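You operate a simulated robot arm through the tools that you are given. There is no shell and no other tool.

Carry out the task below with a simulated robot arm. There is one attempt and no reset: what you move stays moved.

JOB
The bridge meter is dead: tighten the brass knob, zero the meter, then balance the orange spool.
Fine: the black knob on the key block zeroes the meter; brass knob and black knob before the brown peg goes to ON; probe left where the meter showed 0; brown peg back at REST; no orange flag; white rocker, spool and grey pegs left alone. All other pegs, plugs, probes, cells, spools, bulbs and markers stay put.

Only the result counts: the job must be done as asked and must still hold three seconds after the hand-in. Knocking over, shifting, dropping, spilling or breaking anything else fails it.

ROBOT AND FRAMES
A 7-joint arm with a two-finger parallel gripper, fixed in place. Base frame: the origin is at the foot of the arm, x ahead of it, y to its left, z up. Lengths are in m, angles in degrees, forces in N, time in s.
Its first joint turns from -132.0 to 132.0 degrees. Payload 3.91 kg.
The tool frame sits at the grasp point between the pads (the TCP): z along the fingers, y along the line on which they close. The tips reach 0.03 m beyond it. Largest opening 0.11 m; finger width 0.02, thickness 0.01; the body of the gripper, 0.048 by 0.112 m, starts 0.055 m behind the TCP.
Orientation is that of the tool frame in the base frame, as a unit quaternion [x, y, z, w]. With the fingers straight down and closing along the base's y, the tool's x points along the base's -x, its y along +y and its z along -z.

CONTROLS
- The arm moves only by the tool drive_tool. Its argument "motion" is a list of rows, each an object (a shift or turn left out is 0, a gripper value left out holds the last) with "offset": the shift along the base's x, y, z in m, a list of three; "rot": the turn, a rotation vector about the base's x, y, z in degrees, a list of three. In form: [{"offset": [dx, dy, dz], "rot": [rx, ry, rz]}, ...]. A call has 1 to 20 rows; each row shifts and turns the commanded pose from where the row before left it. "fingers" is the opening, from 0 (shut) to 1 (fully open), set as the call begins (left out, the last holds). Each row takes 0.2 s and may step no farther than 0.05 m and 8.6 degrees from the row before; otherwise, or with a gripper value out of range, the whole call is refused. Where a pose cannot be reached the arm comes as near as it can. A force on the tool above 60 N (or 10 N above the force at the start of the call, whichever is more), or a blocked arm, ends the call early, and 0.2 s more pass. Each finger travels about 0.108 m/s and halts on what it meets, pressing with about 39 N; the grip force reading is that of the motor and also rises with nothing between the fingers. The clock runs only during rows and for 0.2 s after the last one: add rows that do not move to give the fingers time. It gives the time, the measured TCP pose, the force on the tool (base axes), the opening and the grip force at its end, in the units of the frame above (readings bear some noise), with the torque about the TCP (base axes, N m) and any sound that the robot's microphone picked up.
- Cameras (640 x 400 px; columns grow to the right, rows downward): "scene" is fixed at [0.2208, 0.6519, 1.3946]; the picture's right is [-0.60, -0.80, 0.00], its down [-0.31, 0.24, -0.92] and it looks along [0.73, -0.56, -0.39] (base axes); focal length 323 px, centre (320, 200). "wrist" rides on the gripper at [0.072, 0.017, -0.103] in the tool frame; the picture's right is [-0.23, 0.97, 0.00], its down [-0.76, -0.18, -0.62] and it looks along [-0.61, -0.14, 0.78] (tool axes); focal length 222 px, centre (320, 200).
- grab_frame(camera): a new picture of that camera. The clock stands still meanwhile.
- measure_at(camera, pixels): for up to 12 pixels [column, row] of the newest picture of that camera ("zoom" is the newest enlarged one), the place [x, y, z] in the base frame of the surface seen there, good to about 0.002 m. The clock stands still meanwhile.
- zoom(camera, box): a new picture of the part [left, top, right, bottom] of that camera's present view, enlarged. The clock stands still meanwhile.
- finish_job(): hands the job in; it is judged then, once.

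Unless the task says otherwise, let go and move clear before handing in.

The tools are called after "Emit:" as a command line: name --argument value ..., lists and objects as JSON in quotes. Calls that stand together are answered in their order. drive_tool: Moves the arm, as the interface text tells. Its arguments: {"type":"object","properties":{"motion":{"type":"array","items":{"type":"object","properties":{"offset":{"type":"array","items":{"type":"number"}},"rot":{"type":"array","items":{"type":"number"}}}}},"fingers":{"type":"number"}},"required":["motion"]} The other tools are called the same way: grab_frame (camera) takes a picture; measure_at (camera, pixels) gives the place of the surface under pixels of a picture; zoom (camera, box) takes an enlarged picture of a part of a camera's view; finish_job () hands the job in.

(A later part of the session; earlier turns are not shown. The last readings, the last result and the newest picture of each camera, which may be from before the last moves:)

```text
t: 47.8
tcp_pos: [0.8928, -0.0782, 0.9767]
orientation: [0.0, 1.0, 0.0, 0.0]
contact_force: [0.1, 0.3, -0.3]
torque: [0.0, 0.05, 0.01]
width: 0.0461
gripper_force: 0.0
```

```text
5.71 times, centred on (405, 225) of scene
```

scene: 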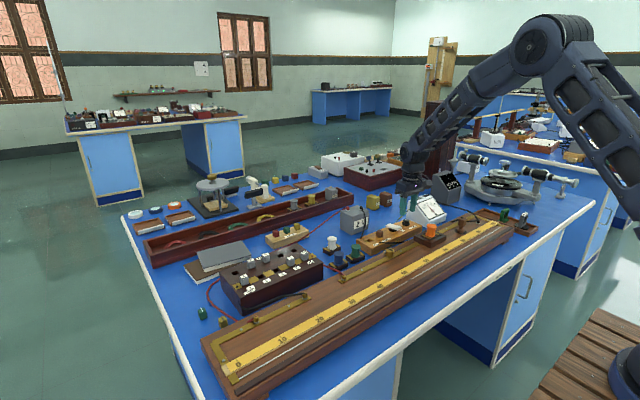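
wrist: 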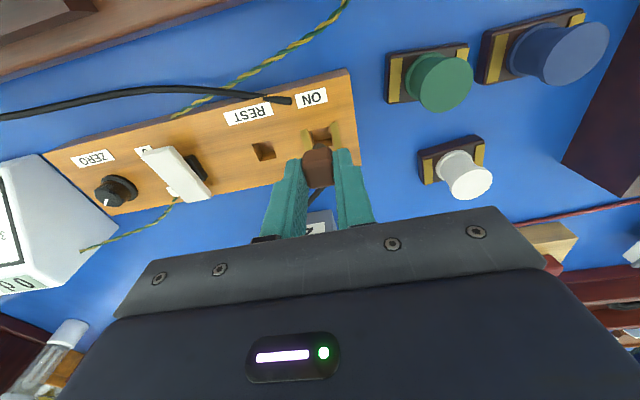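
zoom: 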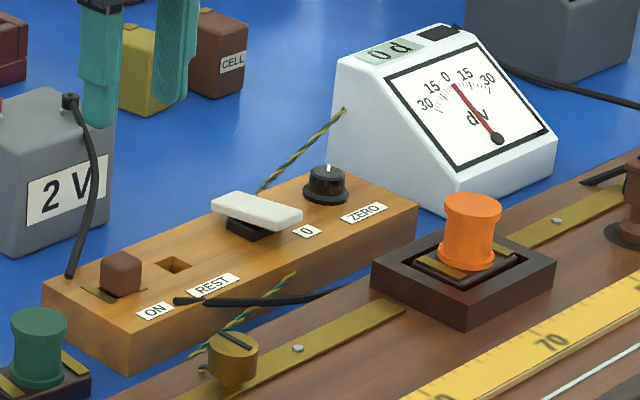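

The peg stands in ON at zoom (120,272), the meter reads 0 d, and no flag is showing. Now I go to the probe.

Emit:
drive_tool --motion '[{"offset": [-0.021, -0.0352, 0]}, {"offset": [-0.021, -0.0352, 0]}, {"offset": [-0.021, -0.0352, 0]}, {"offset": [-0.021, -0.0352, 0]}, {"offset": [-0.021, -0.0352, 0]}, {"offset": [-0.021, -0.0352, 0]}, {"offset": [-0.021, -0.0352, -0.01]}, {"offset": [-0.02, -0.0352, -0.02]}, {"offset": [0, 0, 0]}]'

Emit:
grab_frame --camera "wrist"

Emit:
zoom --camera "wrist" --box '[260, 90, 380, 190]'

Emit:
measure_at --camera "zoom" --pixels '[[320, 200], [280, 200], [360, 200], [320, 180], [320, 220], [320, 240], [300, 150], [340, 150]]'

```text
t: 49.8
tcp_pos: [0.7278, -0.3581, 0.9475]
orientation: [0.0, 1.0, 0.0, 0.001]
contact_force: [-0.8, 0.2, 0.0]
torque: [0.01, -0.03, -0.03]
width: 0.046
gripper_force: 0.0
```

```text
taken
```

wrist: 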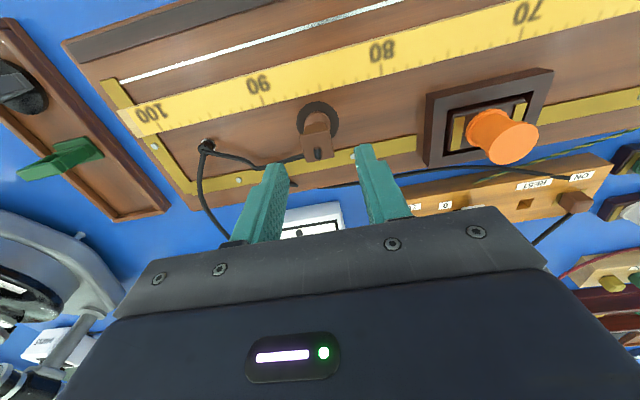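

```text
4.00 times, centred on (320, 140) of wrist
```

zoom: 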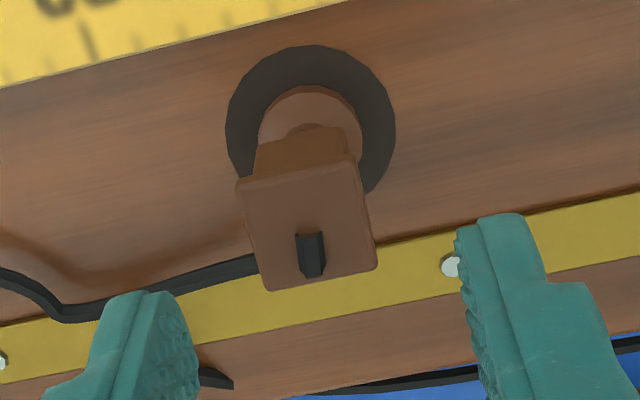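

```text
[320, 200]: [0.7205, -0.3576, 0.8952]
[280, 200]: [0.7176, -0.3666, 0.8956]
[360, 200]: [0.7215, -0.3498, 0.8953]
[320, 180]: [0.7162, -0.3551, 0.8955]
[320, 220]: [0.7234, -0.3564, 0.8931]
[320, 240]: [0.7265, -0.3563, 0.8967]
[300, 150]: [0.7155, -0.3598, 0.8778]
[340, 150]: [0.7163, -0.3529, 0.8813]
```

The probe head is centred near (0.7245,-0.359), top z 0.896. I'll shift over it and descend to grip the head.

Emit:
drive_tool --motion '[{"offset": [-0.003, -0.0015, -0.03]}, {"offset": [0, 0, -0.028]}, {"offset": [0, 0, 0]}, {"offset": [0, 0, 0]}]' --fingers 0.42

Emit:
zoom --camera "wrist" --box '[240, 110, 400, 210]'

```text
t: 50.8
tcp_pos: [0.7222, -0.3582, 0.8896]
orientation: [0.0, 1.0, 0.0, 0.0]
contact_force: [0.8, 0.3, 0.9]
torque: [-0.02, -0.01, 0.02]
width: 0.0464
gripper_force: 0.1
```

```text
4.00 times, centred on (320, 160) of wrist
```

zoom: 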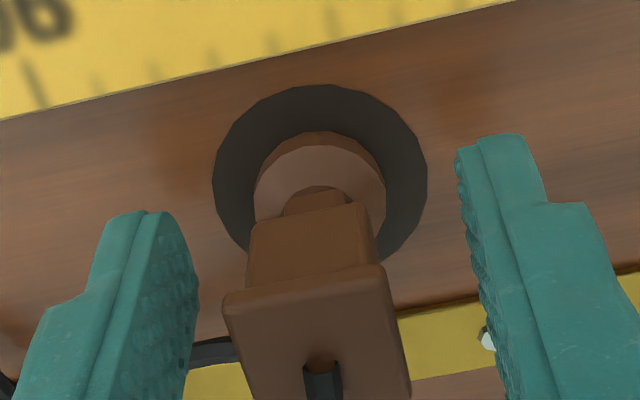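

The head is between the fingers with about equal gaps. I'm closing on it.

Emit:
drive_tool --motion '[{"offset": [0, 0, 0]}, {"offset": [0, 0, 0]}, {"offset": [0, 0, 0]}]' --fingers 0.05

Emit:
zoom --camera "wrist" --box '[240, 110, 400, 210]'

Emit:
zoom --camera "scene" --box '[395, 170, 515, 250]'

```text
t: 51.6
tcp_pos: [0.7242, -0.359, 0.8909]
orientation: [-0.001, 1.0, 0.0, 0.0]
contact_force: [0.4, 0.5, -0.5]
torque: [0.01, 0.01, 0.02]
width: 0.0184
gripper_force: 38.8
```

```text
4.00 times, centred on (320, 160) of wrist
```

zoom: 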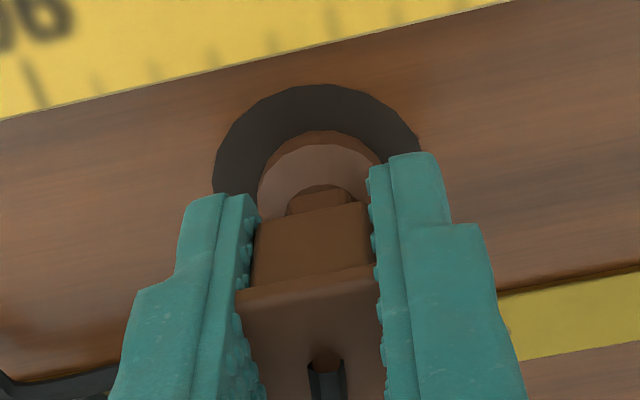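

```text
5.00 times, centred on (455, 210) of scene
```

zoom: 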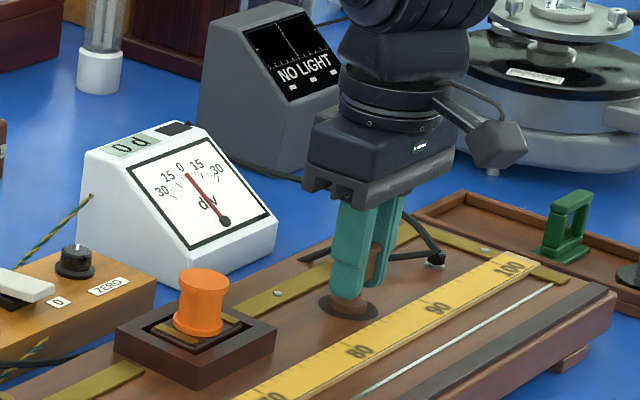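

The probe is gripped (18.4 mm, no load). I'll lift it 35 mm, carry it over the scale toward the wire, then along to the 50 cm region, staying above the wire.

Emit:
drive_tool --motion '[{"offset": [0, 0, 0.01]}, {"offset": [0, 0, 0.025]}, {"offset": [-0.035, 0, 0]}, {"offset": [-0.034, 0, 0]}, {"offset": [0, 0.045, 0]}, {"offset": [0, 0.045, 0]}, {"offset": [0, 0.045, 0]}, {"offset": [0, 0.045, 0]}, {"offset": [0, 0.045, 0]}, {"offset": [0, 0.045, 0]}, {"offset": [0, 0.045, 0]}, {"offset": [0, 0.042, 0]}, {"offset": [0, 0, 0]}]'

Emit:
grab_frame --camera "wrist"

Emit:
grab_frame --camera "scene"

Emit:
zoom --camera "scene" --box '[355, 180, 475, 255]'

```text
t: 54.4
tcp_pos: [0.6572, -0.0039, 0.9217]
orientation: [0.001, 1.0, 0.0, 0.0]
contact_force: [-1.1, 0.1, -0.4]
torque: [-0.04, 0.0, -0.02]
width: 0.0186
gripper_force: 39.0
```

```text
taken
```

wrist: 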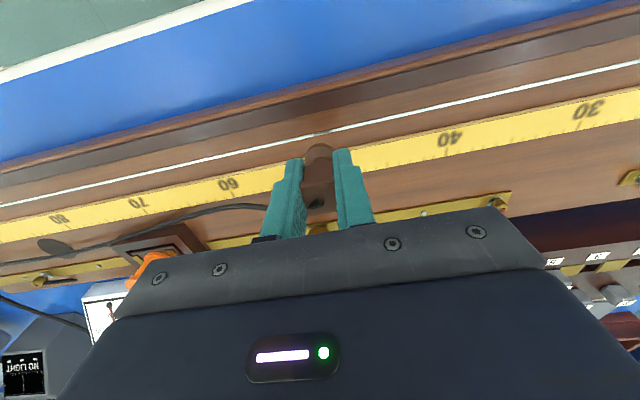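

```text
taken
```

scene: 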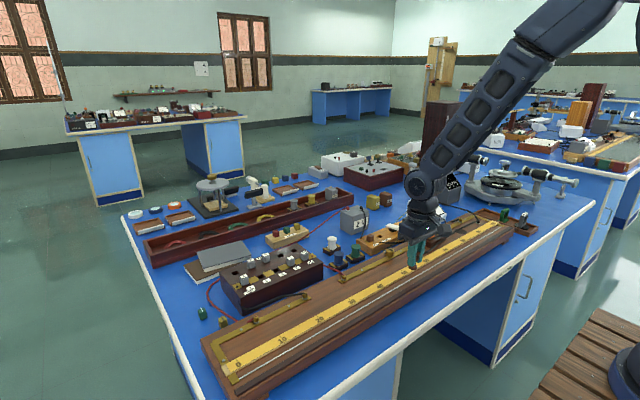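

```text
5.33 times, centred on (415, 218) of scene
```

zoom: 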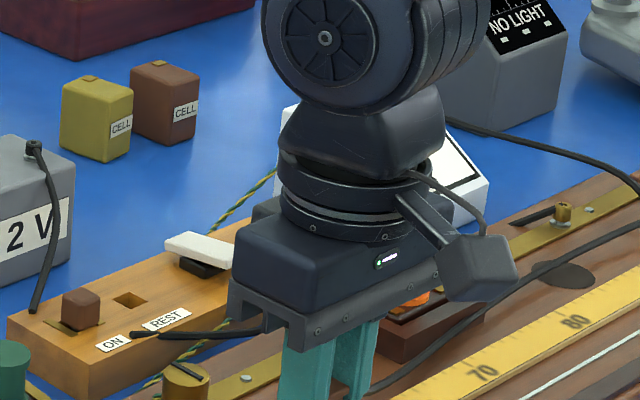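

With the hand here, the scene camera's line to the meter is blocked, and the palm hides the meter in the wrist view. A yaw of about 12° should bring the meter into the wrist view at the left, so I'll try that while still above the wire.

Emit:
drive_tool --motion '[{"rot": [0, 0, 6]}, {"rot": [0, 0, 6]}, {"offset": [0, 0, 0]}]'

Emit:
grab_frame --camera "wrist"

Emit:
zoom --camera "wrist" --box '[0, 260, 128, 340]'

Emit:
zoom --camera "wrist" --box '[260, 100, 400, 200]'

```text
t: 55.2
tcp_pos: [0.6566, -0.0036, 0.9216]
orientation: [-0.105, 0.995, -0.001, 0.0]
contact_force: [-0.7, 0.7, -1.3]
torque: [-0.01, 0.0, 0.0]
width: 0.0186
gripper_force: 38.8
```

```text
taken
```

wrist: 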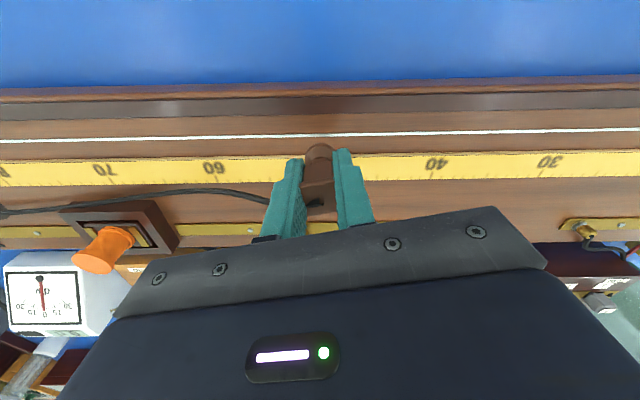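

```text
5.00 times, centred on (64, 300) of wrist
```

zoom: 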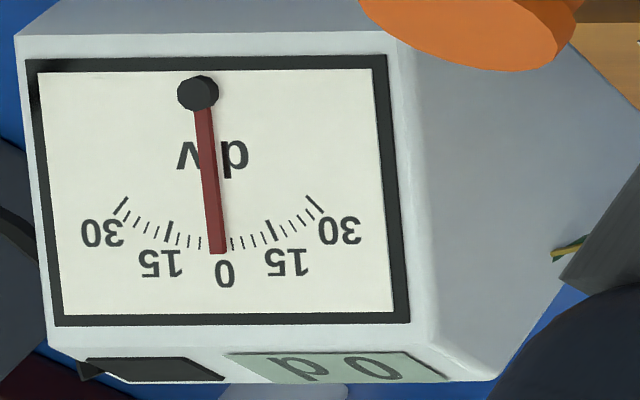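

```text
4.00 times, centred on (330, 150) of wrist
```

zoom: 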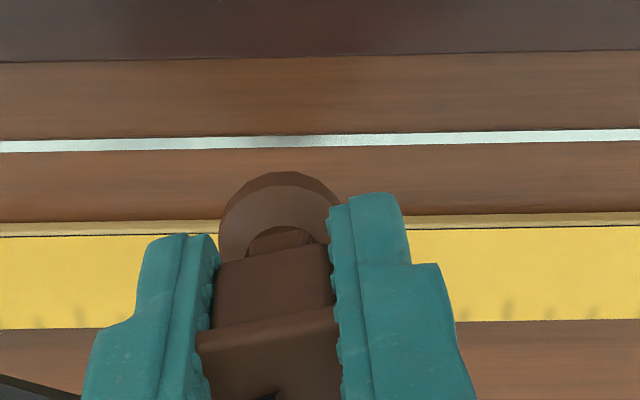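

Now the wrist view shows the dial, the "0 d" readout and the flag window at (150,368). I'll measure the wire position here before lowering.

Emit:
measure_at --camera "zoom" --pixels '[[100, 145], [250, 142], [400, 139], [550, 136], [280, 180], [270, 210], [100, 230], [550, 215], [240, 190], [320, 190], [280, 155], [280, 120]]'

Emit:
measure_at --camera "wrist" --pixels '[[104, 168], [213, 167], [435, 162], [550, 160], [218, 178], [432, 174], [548, 172], [109, 181]]'

```text
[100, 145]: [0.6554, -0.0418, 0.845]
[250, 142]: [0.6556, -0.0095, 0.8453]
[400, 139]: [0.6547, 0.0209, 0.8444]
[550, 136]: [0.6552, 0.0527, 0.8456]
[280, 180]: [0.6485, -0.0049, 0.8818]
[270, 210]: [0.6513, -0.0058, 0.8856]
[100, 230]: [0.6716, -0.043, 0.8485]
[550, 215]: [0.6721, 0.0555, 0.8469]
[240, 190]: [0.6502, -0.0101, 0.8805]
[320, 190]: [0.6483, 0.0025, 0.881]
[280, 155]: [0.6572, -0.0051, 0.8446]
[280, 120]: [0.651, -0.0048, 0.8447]
```

```text
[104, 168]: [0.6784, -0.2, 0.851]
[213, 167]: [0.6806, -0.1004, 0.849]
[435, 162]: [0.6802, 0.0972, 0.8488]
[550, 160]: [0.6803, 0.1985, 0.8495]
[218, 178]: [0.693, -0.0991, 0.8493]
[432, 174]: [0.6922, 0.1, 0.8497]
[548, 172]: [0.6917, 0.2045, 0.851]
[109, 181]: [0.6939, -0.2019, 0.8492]
```

The wire is at x=0.655, z=0.845, and the scale fits y = 0.50 − l/100, so the probe is over about 50.4 cm. I'll lower it gently toward the wire.

Emit:
drive_tool --motion '[{"offset": [-0.002, 0.003, -0.015]}, {"offset": [0, 0, -0.012]}, {"offset": [0, 0, -0.004]}, {"offset": [0, 0, 0]}]'

Emit:
grab_frame --camera "wrist"

Emit:
zoom --camera "wrist" --box '[0, 280, 128, 360]'

Emit:
zoom --camera "wrist" --box '[260, 100, 400, 200]'

```text
t: 56.2
tcp_pos: [0.653, -0.0006, 0.8926]
orientation: [-0.104, 0.995, 0.0, 0.0]
contact_force: [0.2, 0.1, -0.9]
torque: [-0.01, -0.04, -0.02]
width: 0.0185
gripper_force: 39.0
```

```text
taken
```

wrist: 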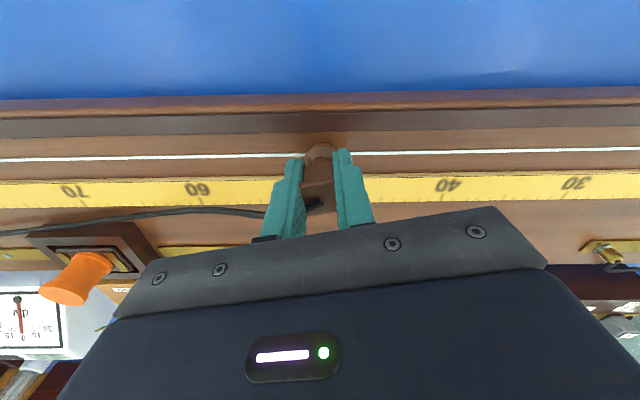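

```text
5.00 times, centred on (64, 320) of wrist
```

zoom: 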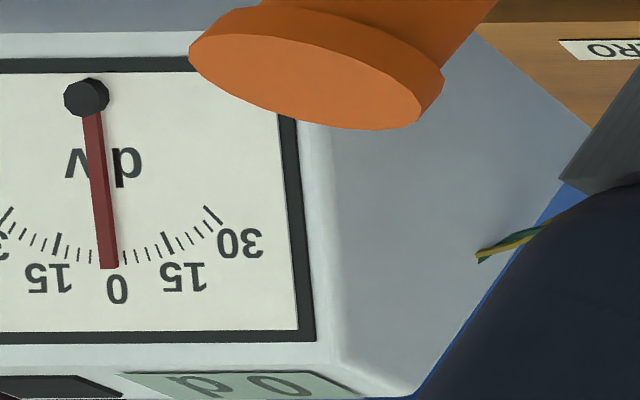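

```text
4.00 times, centred on (330, 150) of wrist
```

zoom: 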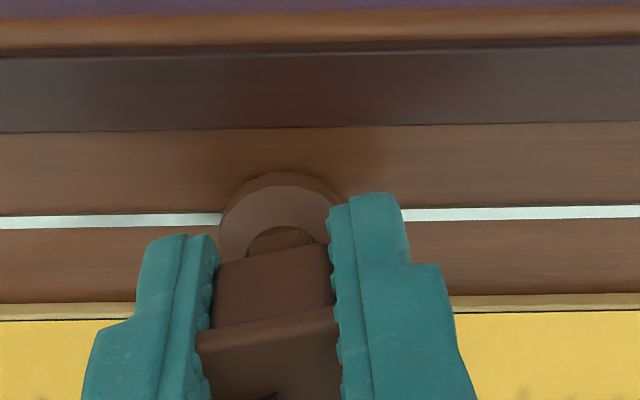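

The foot is over the wire and still about 4 mm up, with the meter at 0 d. I'll lower the last few millimetres and read immediately.

Emit:
drive_tool --motion '[{"offset": [0, 0, -0.002]}, {"offset": [0, 0, -0.0015]}]'

Emit:
zoom --camera "wrist" --box '[0, 280, 128, 360]'

```text
t: 56.8
tcp_pos: [0.6541, -0.0004, 0.8893]
orientation: [-0.104, 0.995, 0.0, 0.002]
contact_force: [2.0, -6.2, 35.1]
torque: [-0.11, -0.13, -0.01]
width: 0.019
gripper_force: 38.1
```

```text
5.00 times, centred on (64, 320) of wrist
```

zoom: 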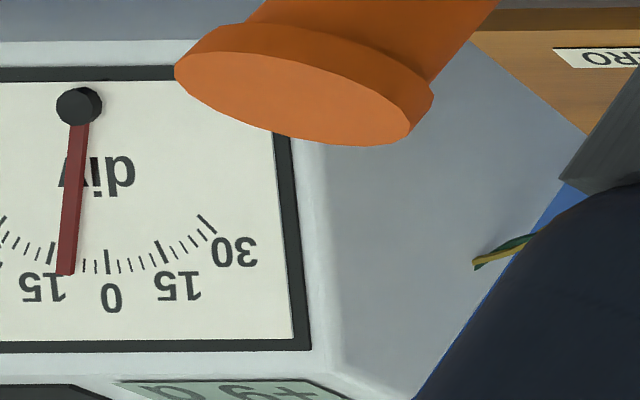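

Contact made: the needle deflects to about +10 with no overload, but the press force of 35 N is more than needed. I'll ease off and read the digital window.

Emit:
drive_tool --motion '[{"offset": [0, 0, 0.001]}]'

Emit:
zoom --camera "wrist" --box '[0, 310, 96, 370]'

Emit:
grab_frame --camera "wrist"

```text
t: 57.2
tcp_pos: [0.6542, 0.0008, 0.8891]
orientation: [-0.105, 0.995, 0.0, 0.001]
contact_force: [4.7, -3.9, 30.5]
torque: [-0.05, -0.28, -0.01]
width: 0.0186
gripper_force: 38.6
```

```text
6.67 times, centred on (48, 340) of wrist
```

zoom: 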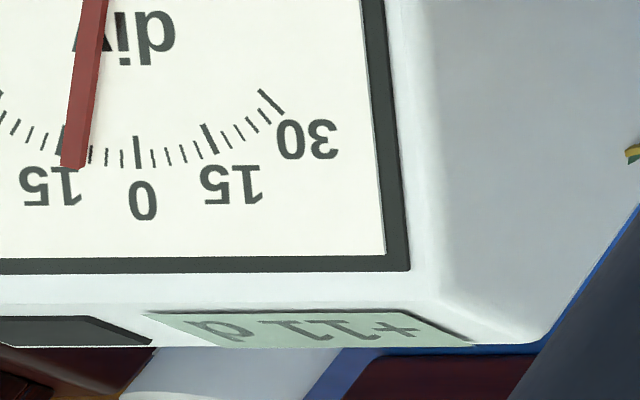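

```text
taken
```

wrist: 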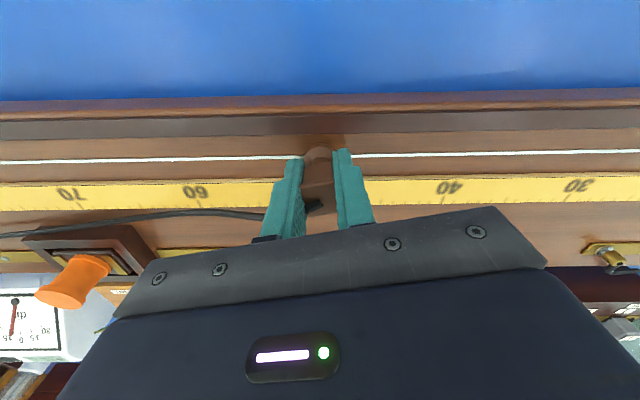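

The readout is "+11 d" at about 50.0 cm, settled. To find the slope I'll lift slightly, shift 3 cm toward lower readings on the scale (y+), and touch again more softly.

Emit:
drive_tool --motion '[{"offset": [0, 0, 0.006]}, {"offset": [0, 0.015, 0]}, {"offset": [0, 0.015, 0]}, {"offset": [0, 0, -0.003]}, {"offset": [0, 0, -0.0015]}, {"offset": [0, 0, 0]}]'

Emit:
zoom --camera "wrist" --box '[0, 310, 96, 370]'

Emit:
grab_frame --camera "wrist"

```text
t: 58.6
tcp_pos: [0.6534, 0.0312, 0.8894]
orientation: [-0.105, 0.995, 0.0, 0.0]
contact_force: [-0.4, 0.8, 0.6]
torque: [0.03, -0.02, 0.03]
width: 0.0183
gripper_force: 38.8
```

```text
6.67 times, centred on (48, 340) of wrist
```

zoom: 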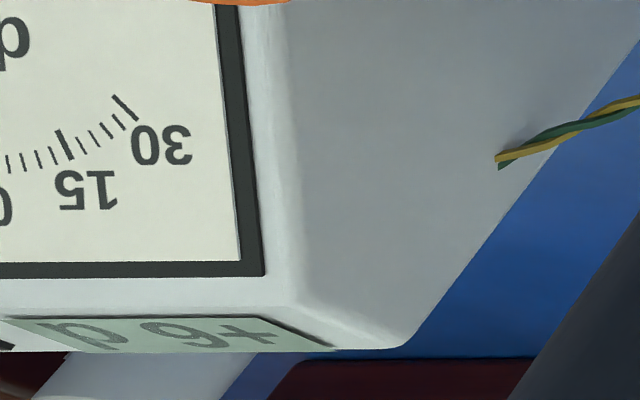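

```text
taken
```

wrist: 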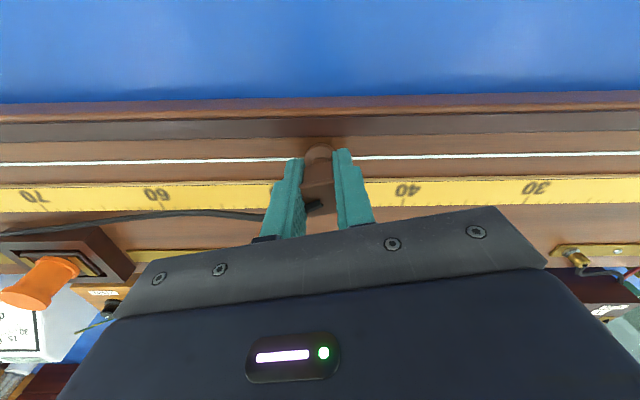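

Force is now only 0.6 N and the meter reads a smaller positive value. I'll zoom closer on the readout to tell 6 from 9.

Emit:
zoom --camera "wrist" --box '[0, 347, 56, 372]'

Emit:
drive_tool --motion '[{"offset": [0, 0, 0]}, {"offset": [0, 0, 0]}]'

Emit:
zoom --camera "wrist" --box '[0, 347, 56, 372]'

```text
11.43 times, centred on (28, 360) of wrist
```

zoom: 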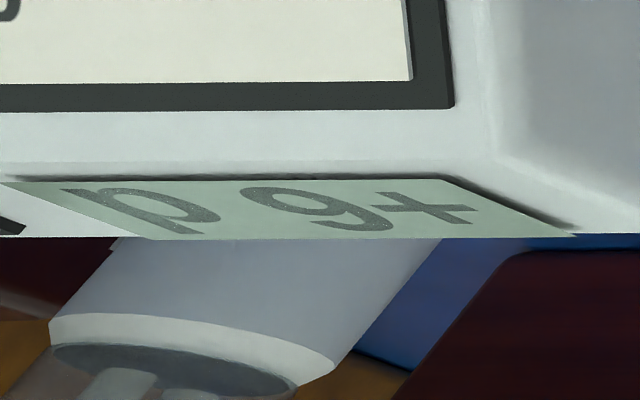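

```text
t: 59.2
tcp_pos: [0.6521, 0.0312, 0.889]
orientation: [-0.104, 0.995, 0.0, -0.001]
contact_force: [-0.1, 0.5, -0.2]
torque: [-0.01, 0.05, -0.01]
width: 0.0184
gripper_force: 39.2
```

```text
11.43 times, centred on (28, 360) of wrist
```

zoom: 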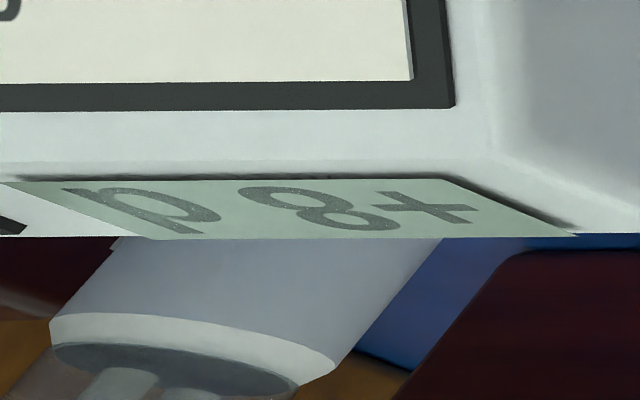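

The readout climbed from +6 to +8, so the meter is lagging after the lift. I'll hold still and wait for it to settle.

Emit:
drive_tool --motion '[{"offset": [0, 0, 0]}, {"offset": [0, 0, 0]}, {"offset": [0, 0, 0]}, {"offset": [0, 0, 0]}, {"offset": [0, 0, 0]}, {"offset": [0, 0, 0]}]'

Emit:
zoom --camera "wrist" --box '[0, 347, 56, 372]'

Emit:
drive_tool --motion '[{"offset": [0, 0, 0]}, {"offset": [0, 0, 0]}, {"offset": [0, 0, 0]}, {"offset": [0, 0, 0]}, {"offset": [0, 0, 0]}, {"offset": [0, 0, 0]}]'

Emit:
zoom --camera "wrist" --box '[0, 347, 56, 372]'

```text
t: 60.6
tcp_pos: [0.6514, 0.0312, 0.89]
orientation: [-0.104, 0.995, 0.0, 0.0]
contact_force: [-0.1, -0.6, -0.4]
torque: [-0.03, 0.0, 0.01]
width: 0.0185
gripper_force: 39.4
```

```text
11.43 times, centred on (28, 360) of wrist
```

zoom: 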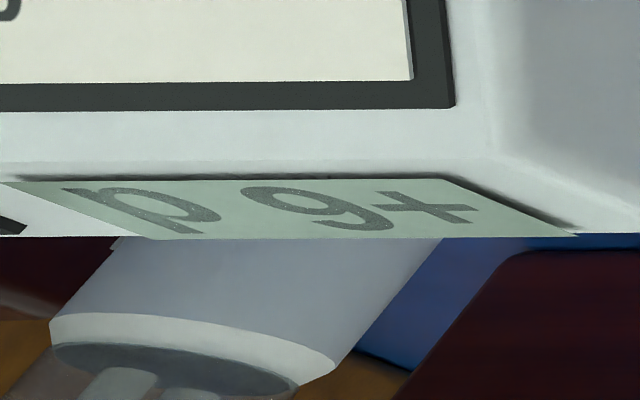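

```text
t: 62.0
tcp_pos: [0.6503, 0.0317, 0.8895]
orientation: [-0.104, 0.995, 0.0, 0.0]
contact_force: [-0.8, 0.6, -0.8]
torque: [0.02, 0.03, -0.03]
width: 0.0184
gripper_force: 39.4
```

```text
11.43 times, centred on (28, 360) of wrist
```

zoom: 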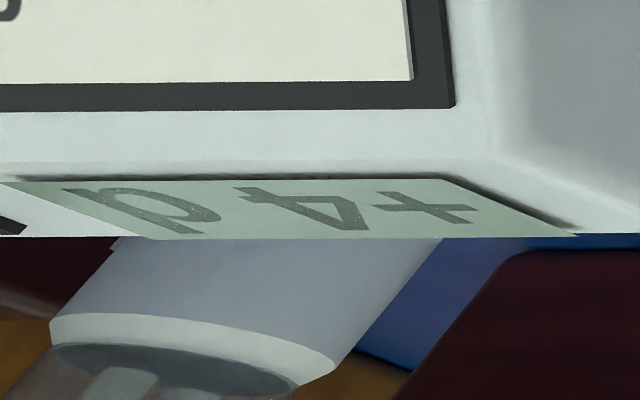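

Readings wander (+8, +6, +4) while the contact force is about zero, so contact is probably marginal. I'll press slightly more for firm contact.

Emit:
drive_tool --motion '[{"offset": [0.001, 0, -0.001]}, {"offset": [0, 0, 0]}, {"offset": [0, 0, 0]}]'

Emit:
zoom --camera "wrist" --box '[0, 347, 56, 372]'

Emit:
zoom --camera "wrist" --box '[260, 100, 400, 200]'

Emit:
zoom --camera "scene" --box '[375, 200, 475, 270]'

```text
t: 62.8
tcp_pos: [0.6523, 0.0321, 0.8896]
orientation: [-0.104, 0.995, 0.0, 0.001]
contact_force: [-9.0, -0.2, 31.9]
torque: [0.03, 0.38, 0.02]
width: 0.0186
gripper_force: 39.4
```

```text
11.43 times, centred on (28, 360) of wrist
```

zoom: 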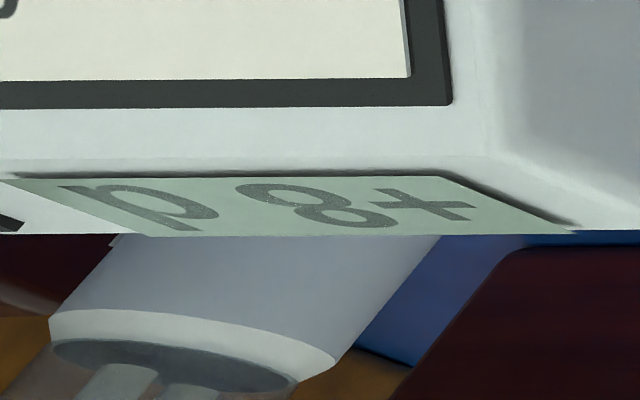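

```text
4.00 times, centred on (330, 150) of wrist
```

zoom: 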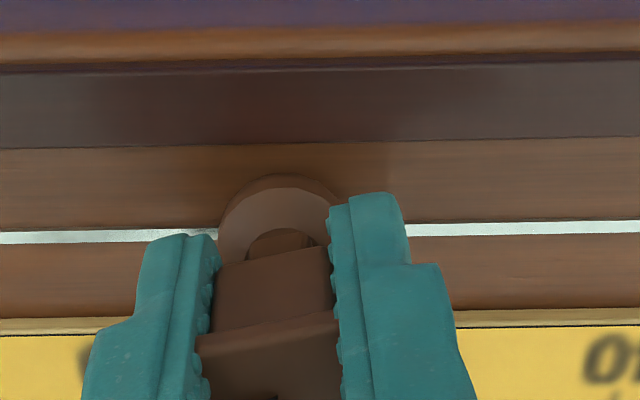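

```text
5.71 times, centred on (425, 235) of scene
```

zoom: 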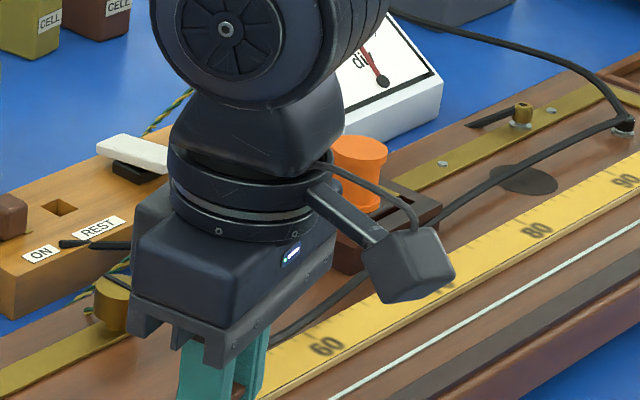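

With firm contact it reads +8 at about 46.8 cm, against +11 at 50 cm. That slope is about 1 div/cm, so balance should be near 38 to 39 cm. I'll check that the reading is stable before moving.

Emit:
drive_tool --motion '[{"offset": [0, 0, 0.0004]}, {"offset": [0, 0, 0]}, {"offset": [0, 0, 0]}, {"offset": [0, 0, 0]}]'

Emit:
zoom --camera "wrist" --box '[0, 347, 56, 372]'

```text
t: 63.8
tcp_pos: [0.6517, 0.0311, 0.8889]
orientation: [-0.105, 0.994, 0.0, 0.0]
contact_force: [-8.2, 3.6, 24.7]
torque: [0.19, 0.29, 0.03]
width: 0.0184
gripper_force: 39.0
```

```text
11.43 times, centred on (28, 360) of wrist
```

zoom: 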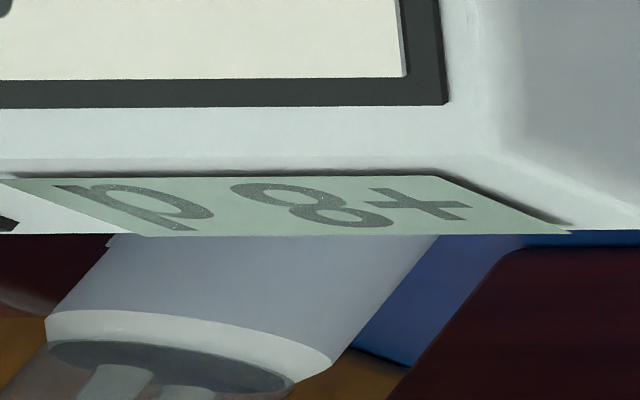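

The reading is stable at +8. I'll lift, move 7.5 cm toward 39 cm, yaw back 7° to keep the meter in view, and touch again.

Emit:
drive_tool --motion '[{"offset": [0.0015, 0, 0.005]}, {"offset": [0, 0.025, 0], "rot": [0, 0, -3.5]}, {"offset": [0, 0.025, 0], "rot": [0, 0, -3.5]}, {"offset": [0, 0.025, 0]}, {"offset": [0, 0, 0]}, {"offset": [0, 0, -0.003]}, {"offset": [0, 0, -0.0015]}, {"offset": [0, 0, 0]}]'

Emit:
grab_frame --camera "wrist"

Emit:
zoom --camera "scene" --box '[355, 180, 475, 255]'

```text
t: 65.6
tcp_pos: [0.6548, 0.1052, 0.8892]
orientation: [-0.044, 0.999, 0.0, 0.0]
contact_force: [0.5, -0.8, -0.7]
torque: [0.01, 0.0, 0.01]
width: 0.0183
gripper_force: 38.5
```

```text
taken
```

wrist: 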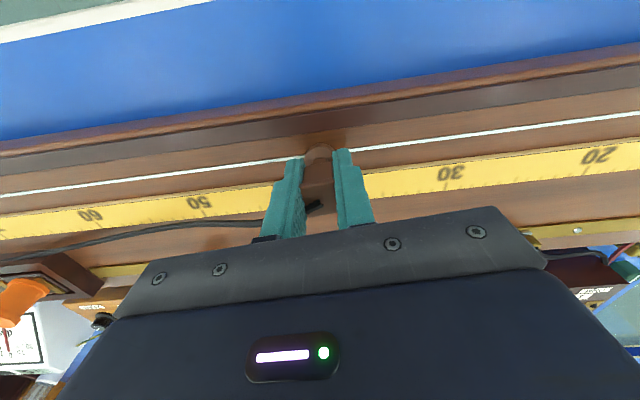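

```text
5.33 times, centred on (415, 218) of scene
```

zoom: 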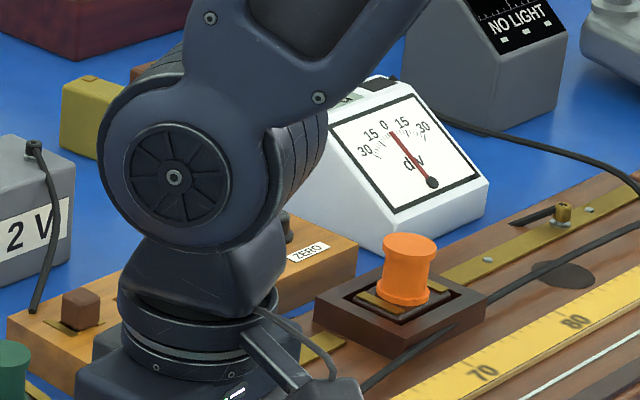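

The scene camera now shows the dial clearly at zoom (405,150), and the flag window is dark. Contact force is near zero, so I'll press 1 mm more and read.

Emit:
drive_tool --motion '[{"offset": [0, 0, -0.0008]}, {"offset": [0, 0, 0]}, {"offset": [0, 0, 0]}, {"offset": [0, 0, 0]}, {"offset": [0, 0, 0]}]'

Emit:
zoom --camera "wrist" --box '[0, 300, 96, 380]'

Emit:
zoom --camera "scene" --box '[410, 190, 450, 215]'

```text
t: 66.8
tcp_pos: [0.655, 0.1057, 0.8889]
orientation: [-0.043, 0.999, 0.001, 0.001]
contact_force: [0.4, 0.3, -0.6]
torque: [-0.01, -0.01, -0.01]
width: 0.0184
gripper_force: 38.8
```

```text
5.00 times, centred on (48, 340) of wrist
```

zoom: 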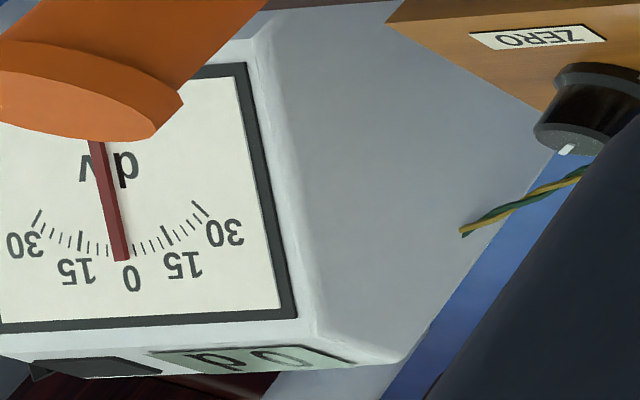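

```text
16.00 times, centred on (430, 202) of scene
```

zoom: 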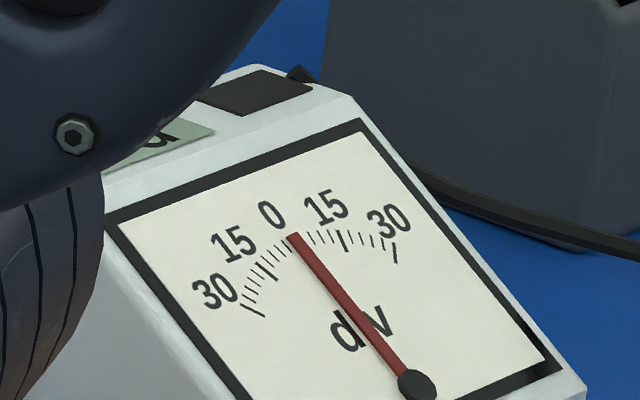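

It reads 0 d, but force is still about zero, so this may only mean no contact. I'll lower further in small steps until force appears.

Emit:
drive_tool --motion '[{"offset": [0, 0, -0.0008]}, {"offset": [0, 0, 0]}, {"offset": [0, 0, 0]}]'

Emit:
zoom --camera "wrist" --box '[0, 300, 96, 380]'

```text
t: 67.6
tcp_pos: [0.655, 0.1071, 0.8898]
orientation: [-0.042, 0.999, 0.0, 0.001]
contact_force: [-0.9, -9.7, 33.2]
torque: [-0.29, 0.0, -0.02]
width: 0.0185
gripper_force: 39.1
```

```text
5.00 times, centred on (48, 340) of wrist
```

zoom: 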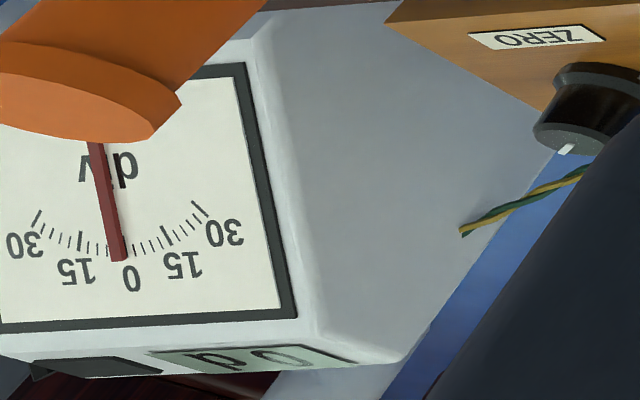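

Contact is now firm at 33 N and the readout still shows about 0, with the needle tip shifted slightly. I'll wait another second for it to settle.

Emit:
drive_tool --motion '[{"offset": [0, 0, 0]}, {"offset": [0, 0, 0]}, {"offset": [0, 0, 0]}, {"offset": [0, 0, 0]}, {"offset": [0, 0, 0]}]'

Emit:
zoom --camera "wrist" --box '[0, 300, 96, 380]'

Emit:
zoom --camera "wrist" --box '[260, 110, 360, 170]'

Emit:
zoom --camera "wrist" --box '[20, 355, 76, 380]'

```text
t: 68.8
tcp_pos: [0.6541, 0.1062, 0.8879]
orientation: [-0.043, 0.999, 0.0, 0.001]
contact_force: [6.2, -8.3, 34.4]
torque: [-0.19, -0.35, -0.01]
width: 0.0182
gripper_force: 38.9
```

```text
5.00 times, centred on (48, 340) of wrist
```

zoom: 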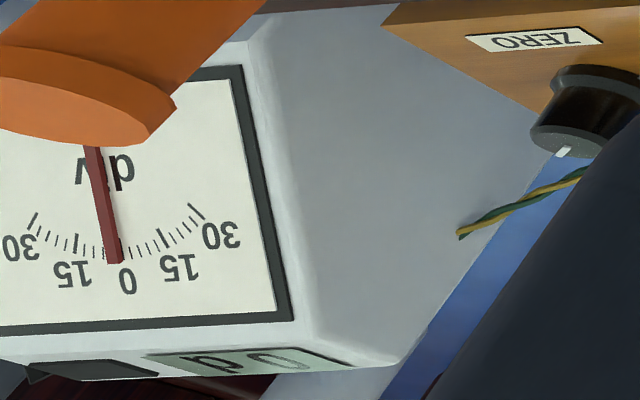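

```text
6.40 times, centred on (310, 140) of wrist
```

zoom: 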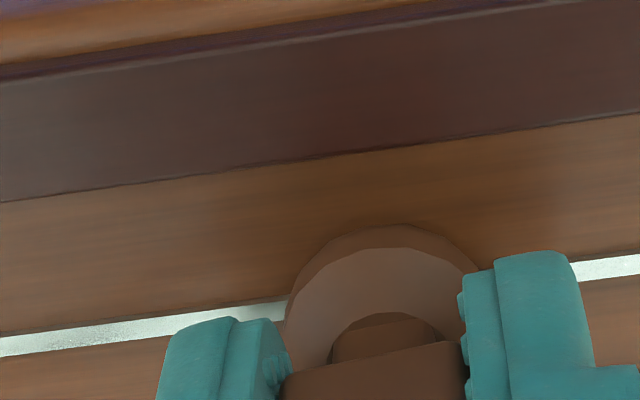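

```text
11.43 times, centred on (48, 368) of wrist
```

zoom: 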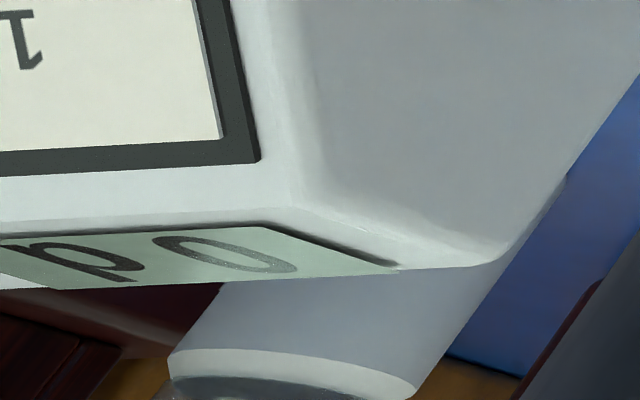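

With firm contact it reads 0 d at y=0.106 (about 39.4 cm). To centre within the zero band I'll test 8 mm to each side, starting with y+.

Emit:
drive_tool --motion '[{"offset": [0, 0, 0.004]}, {"offset": [0, 0.008, 0]}, {"offset": [0, 0, -0.003]}, {"offset": [0, 0, -0.001]}, {"offset": [0, 0, 0]}, {"offset": [0, 0, 0]}, {"offset": [0, 0, 0]}, {"offset": [0, 0, 0]}, {"offset": [0, 0, 0]}, {"offset": [0, 0, 0]}]'

Emit:
zoom --camera "wrist" --box '[10, 355, 66, 380]'

Emit:
zoom --camera "scene" --box '[410, 190, 450, 215]'

```text
t: 71.0
tcp_pos: [0.6552, 0.1142, 0.8886]
orientation: [-0.043, 0.999, 0.0, 0.001]
contact_force: [2.8, -0.1, 35.4]
torque: [0.06, -0.28, 0.04]
width: 0.0186
gripper_force: 38.8
```

```text
11.43 times, centred on (38, 368) of wrist
```

zoom: 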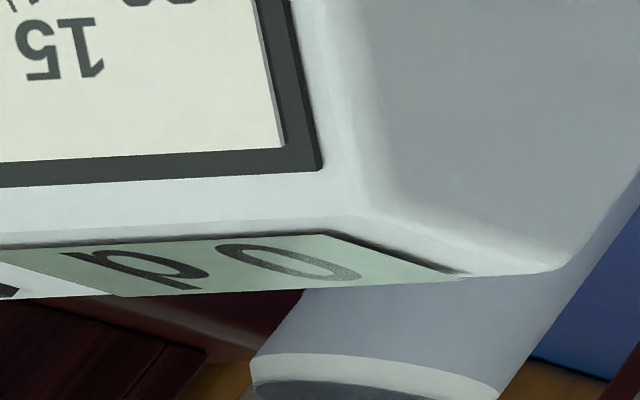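

```text
16.00 times, centred on (430, 202) of scene
```

zoom: 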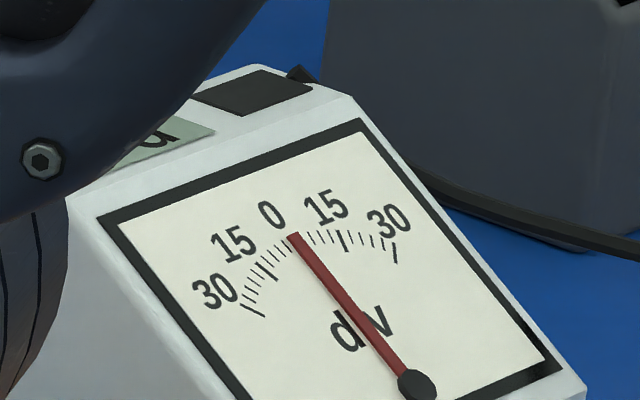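

At y=0.114 it still reads 0 d under 35 N. I'll move another 8 mm in y+ to find the edge of the band.

Emit:
drive_tool --motion '[{"offset": [0, 0, 0.004]}, {"offset": [0, 0.008, 0]}, {"offset": [0, 0, -0.003]}, {"offset": [0, 0, -0.001]}, {"offset": [0, 0, 0]}, {"offset": [0, 0, 0]}, {"offset": [0, 0, 0]}, {"offset": [0, 0, 0]}, {"offset": [0, 0, 0]}, {"offset": [0, 0, 0]}]'

Emit:
zoom --camera "wrist" --box '[0, 355, 56, 380]'

Emit:
zoom --camera "scene" --box '[410, 190, 450, 215]'

```text
t: 73.2
tcp_pos: [0.654, 0.1221, 0.8874]
orientation: [-0.044, 0.999, 0.0, 0.0]
contact_force: [-2.3, -1.6, 14.2]
torque: [-0.03, 0.01, 0.0]
width: 0.0184
gripper_force: 39.1
```

```text
11.43 times, centred on (28, 368) of wrist
```

zoom: 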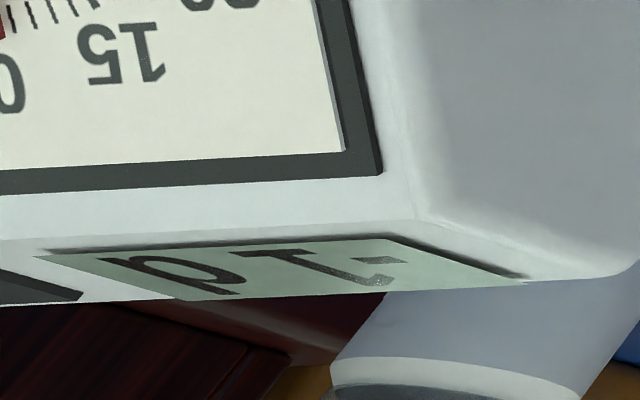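

```text
16.00 times, centred on (430, 202) of scene
```

zoom: 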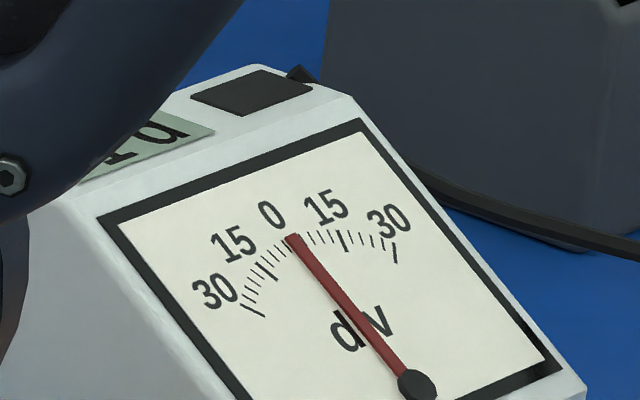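

The readout flips to -1 d at y=0.122, so the upper edge of the zero band lies between 0.114 and 0.122. I'll test 0.118 next, then look for the +1 edge.

Emit:
drive_tool --motion '[{"offset": [0, 0, 0.004]}, {"offset": [0, -0.004, 0]}, {"offset": [0, 0, -0.003]}, {"offset": [0, 0, -0.0015]}, {"offset": [0, 0, 0]}, {"offset": [0, 0, 0]}, {"offset": [0, 0, 0]}, {"offset": [0, 0, 0]}, {"offset": [0, 0, 0]}, {"offset": [0, 0, 0]}]'

Emit:
zoom --camera "wrist" --box '[0, 355, 56, 380]'

Emit:
drive_tool --motion '[{"offset": [0, 0, 0.004]}, {"offset": [0, -0.016, 0]}, {"offset": [0, 0, -0.003]}, {"offset": [0, 0, -0.001]}, {"offset": [0, 0, 0]}, {"offset": [0, 0, 0]}, {"offset": [0, 0, 0]}, {"offset": [0, 0, 0]}, {"offset": [0, 0, 0]}, {"offset": [0, 0, 0]}]'

Emit:
zoom --camera "wrist" --box '[10, 355, 66, 380]'

```text
t: 75.4
tcp_pos: [0.654, 0.1173, 0.8877]
orientation: [-0.043, 0.999, 0.0, 0.001]
contact_force: [2.4, -1.4, 21.2]
torque: [-0.06, -0.17, 0.0]
width: 0.0182
gripper_force: 38.8
```

```text
11.43 times, centred on (28, 368) of wrist
```

zoom: 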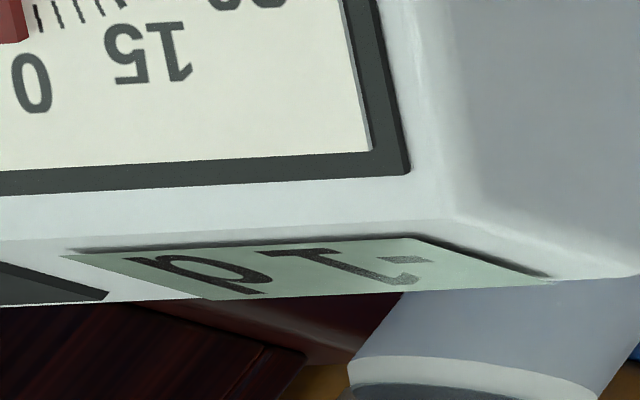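

```text
t: 77.6
tcp_pos: [0.6544, 0.1014, 0.8886]
orientation: [-0.042, 0.999, 0.0, 0.001]
contact_force: [-2.6, -3.3, 28.0]
torque: [0.01, 0.04, -0.01]
width: 0.0182
gripper_force: 39.1
```

```text
11.43 times, centred on (38, 368) of wrist
```

zoom: 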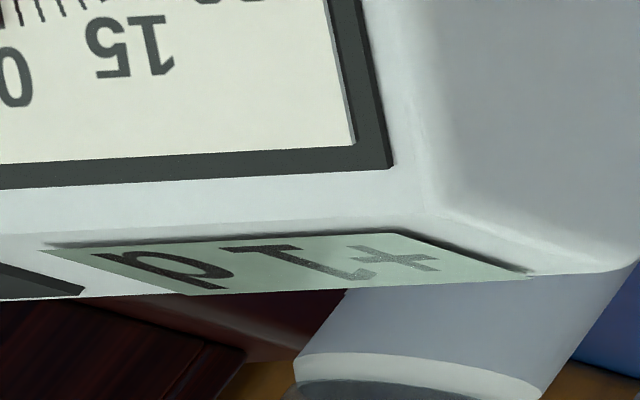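

The band runs from about 0.104 (+1 edge) to 0.116 (-1 edge), so its centre is y≈0.110 (39.0 cm). I'll place the probe there, touch, and read.

Emit:
drive_tool --motion '[{"offset": [0, 0, 0.004]}, {"offset": [0, 0.008, 0]}, {"offset": [0, 0, -0.003]}, {"offset": [0, 0, -0.001]}, {"offset": [0, 0, 0]}, {"offset": [0, 0, 0]}, {"offset": [0, 0, 0]}, {"offset": [0, 0, 0]}, {"offset": [0, 0, 0]}, {"offset": [0, 0, 0]}]'

Emit:
zoom --camera "wrist" --box '[10, 355, 66, 380]'

Emit:
grab_frame --camera "wrist"

Emit:
zoom --camera "wrist" --box '[260, 110, 380, 190]'

```text
t: 79.8
tcp_pos: [0.6551, 0.1094, 0.8876]
orientation: [-0.043, 0.999, -0.001, 0.0]
contact_force: [2.4, 0.9, 22.8]
torque: [0.07, -0.18, -0.02]
width: 0.0187
gripper_force: 39.1
```

```text
11.43 times, centred on (38, 368) of wrist
```

zoom: 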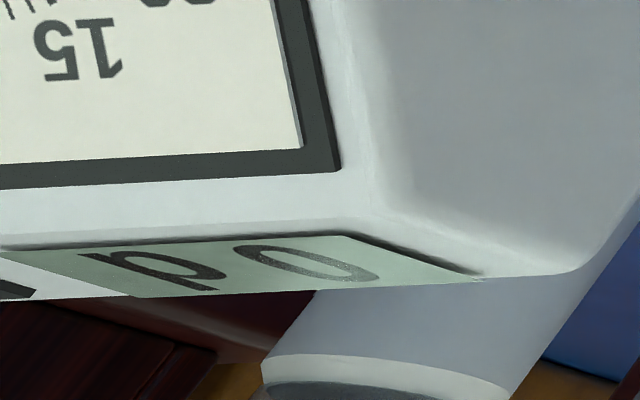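

```text
taken
```

wrist: 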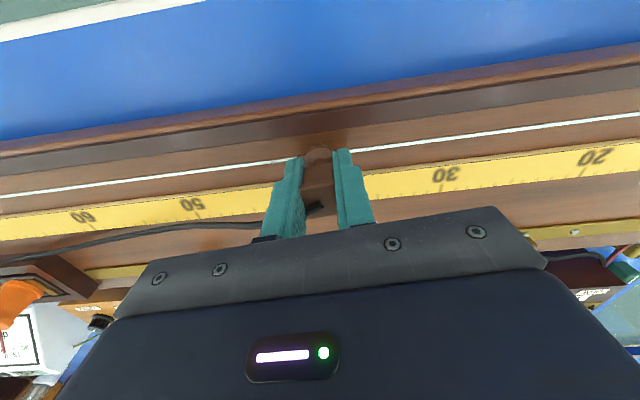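

```text
5.00 times, centred on (320, 150) of wrist
```

zoom: 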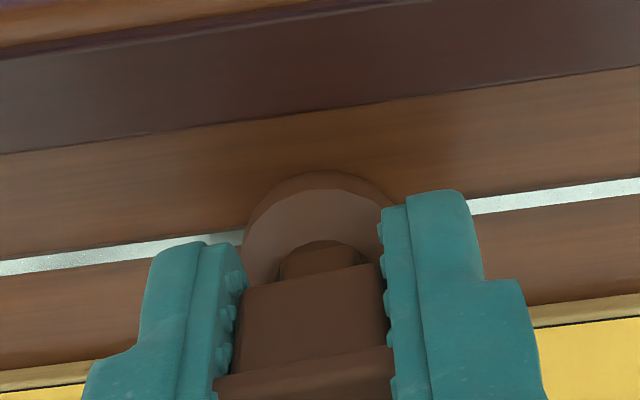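

It reads 0 d at y≈0.1094 under 23 N. I'll ease the pressure and release the probe gently.

Emit:
drive_tool --motion '[{"offset": [0, 0, 0.0005]}, {"offset": [0, 0, 0]}]'

Emit:
drive_tool --motion '[{"offset": [0, 0, 0]}, {"offset": [0, 0, 0]}, {"offset": [0, 0, 0]}, {"offset": [0, 0, 0]}]' --fingers 0.42

Emit:
zoom --camera "wrist" --box '[10, 355, 66, 380]'

Emit:
zoom --camera "wrist" --box '[260, 110, 380, 190]'

```text
t: 80.4
tcp_pos: [0.6547, 0.1101, 0.8881]
orientation: [-0.042, 0.999, 0.001, 0.0]
contact_force: [4.2, 0.1, 11.6]
torque: [0.01, -0.33, 0.03]
width: 0.0184
gripper_force: 39.3
```

```text
t: 81.4
tcp_pos: [0.6545, 0.1105, 0.8856]
orientation: [-0.042, 0.999, 0.0, 0.0]
contact_force: [0.4, 0.4, 0.5]
torque: [0.02, -0.01, 0.04]
width: 0.0463
gripper_force: 0.0
```

```text
11.43 times, centred on (38, 368) of wrist
```

zoom: 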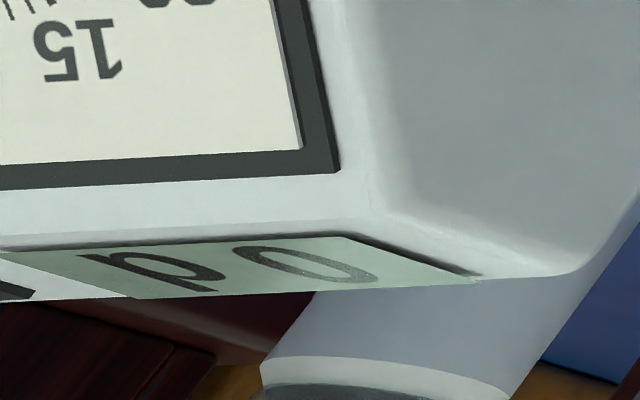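

```text
5.00 times, centred on (320, 150) of wrist
```

zoom: 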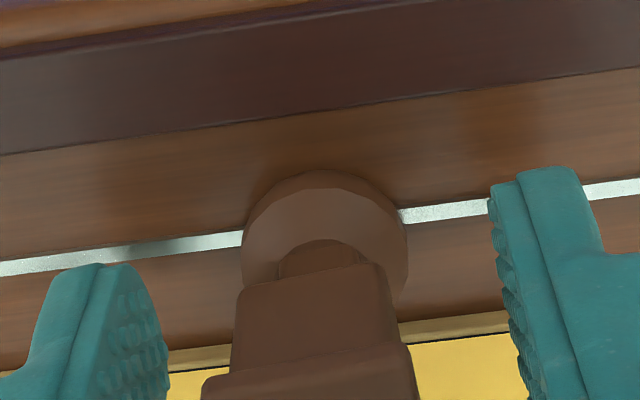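

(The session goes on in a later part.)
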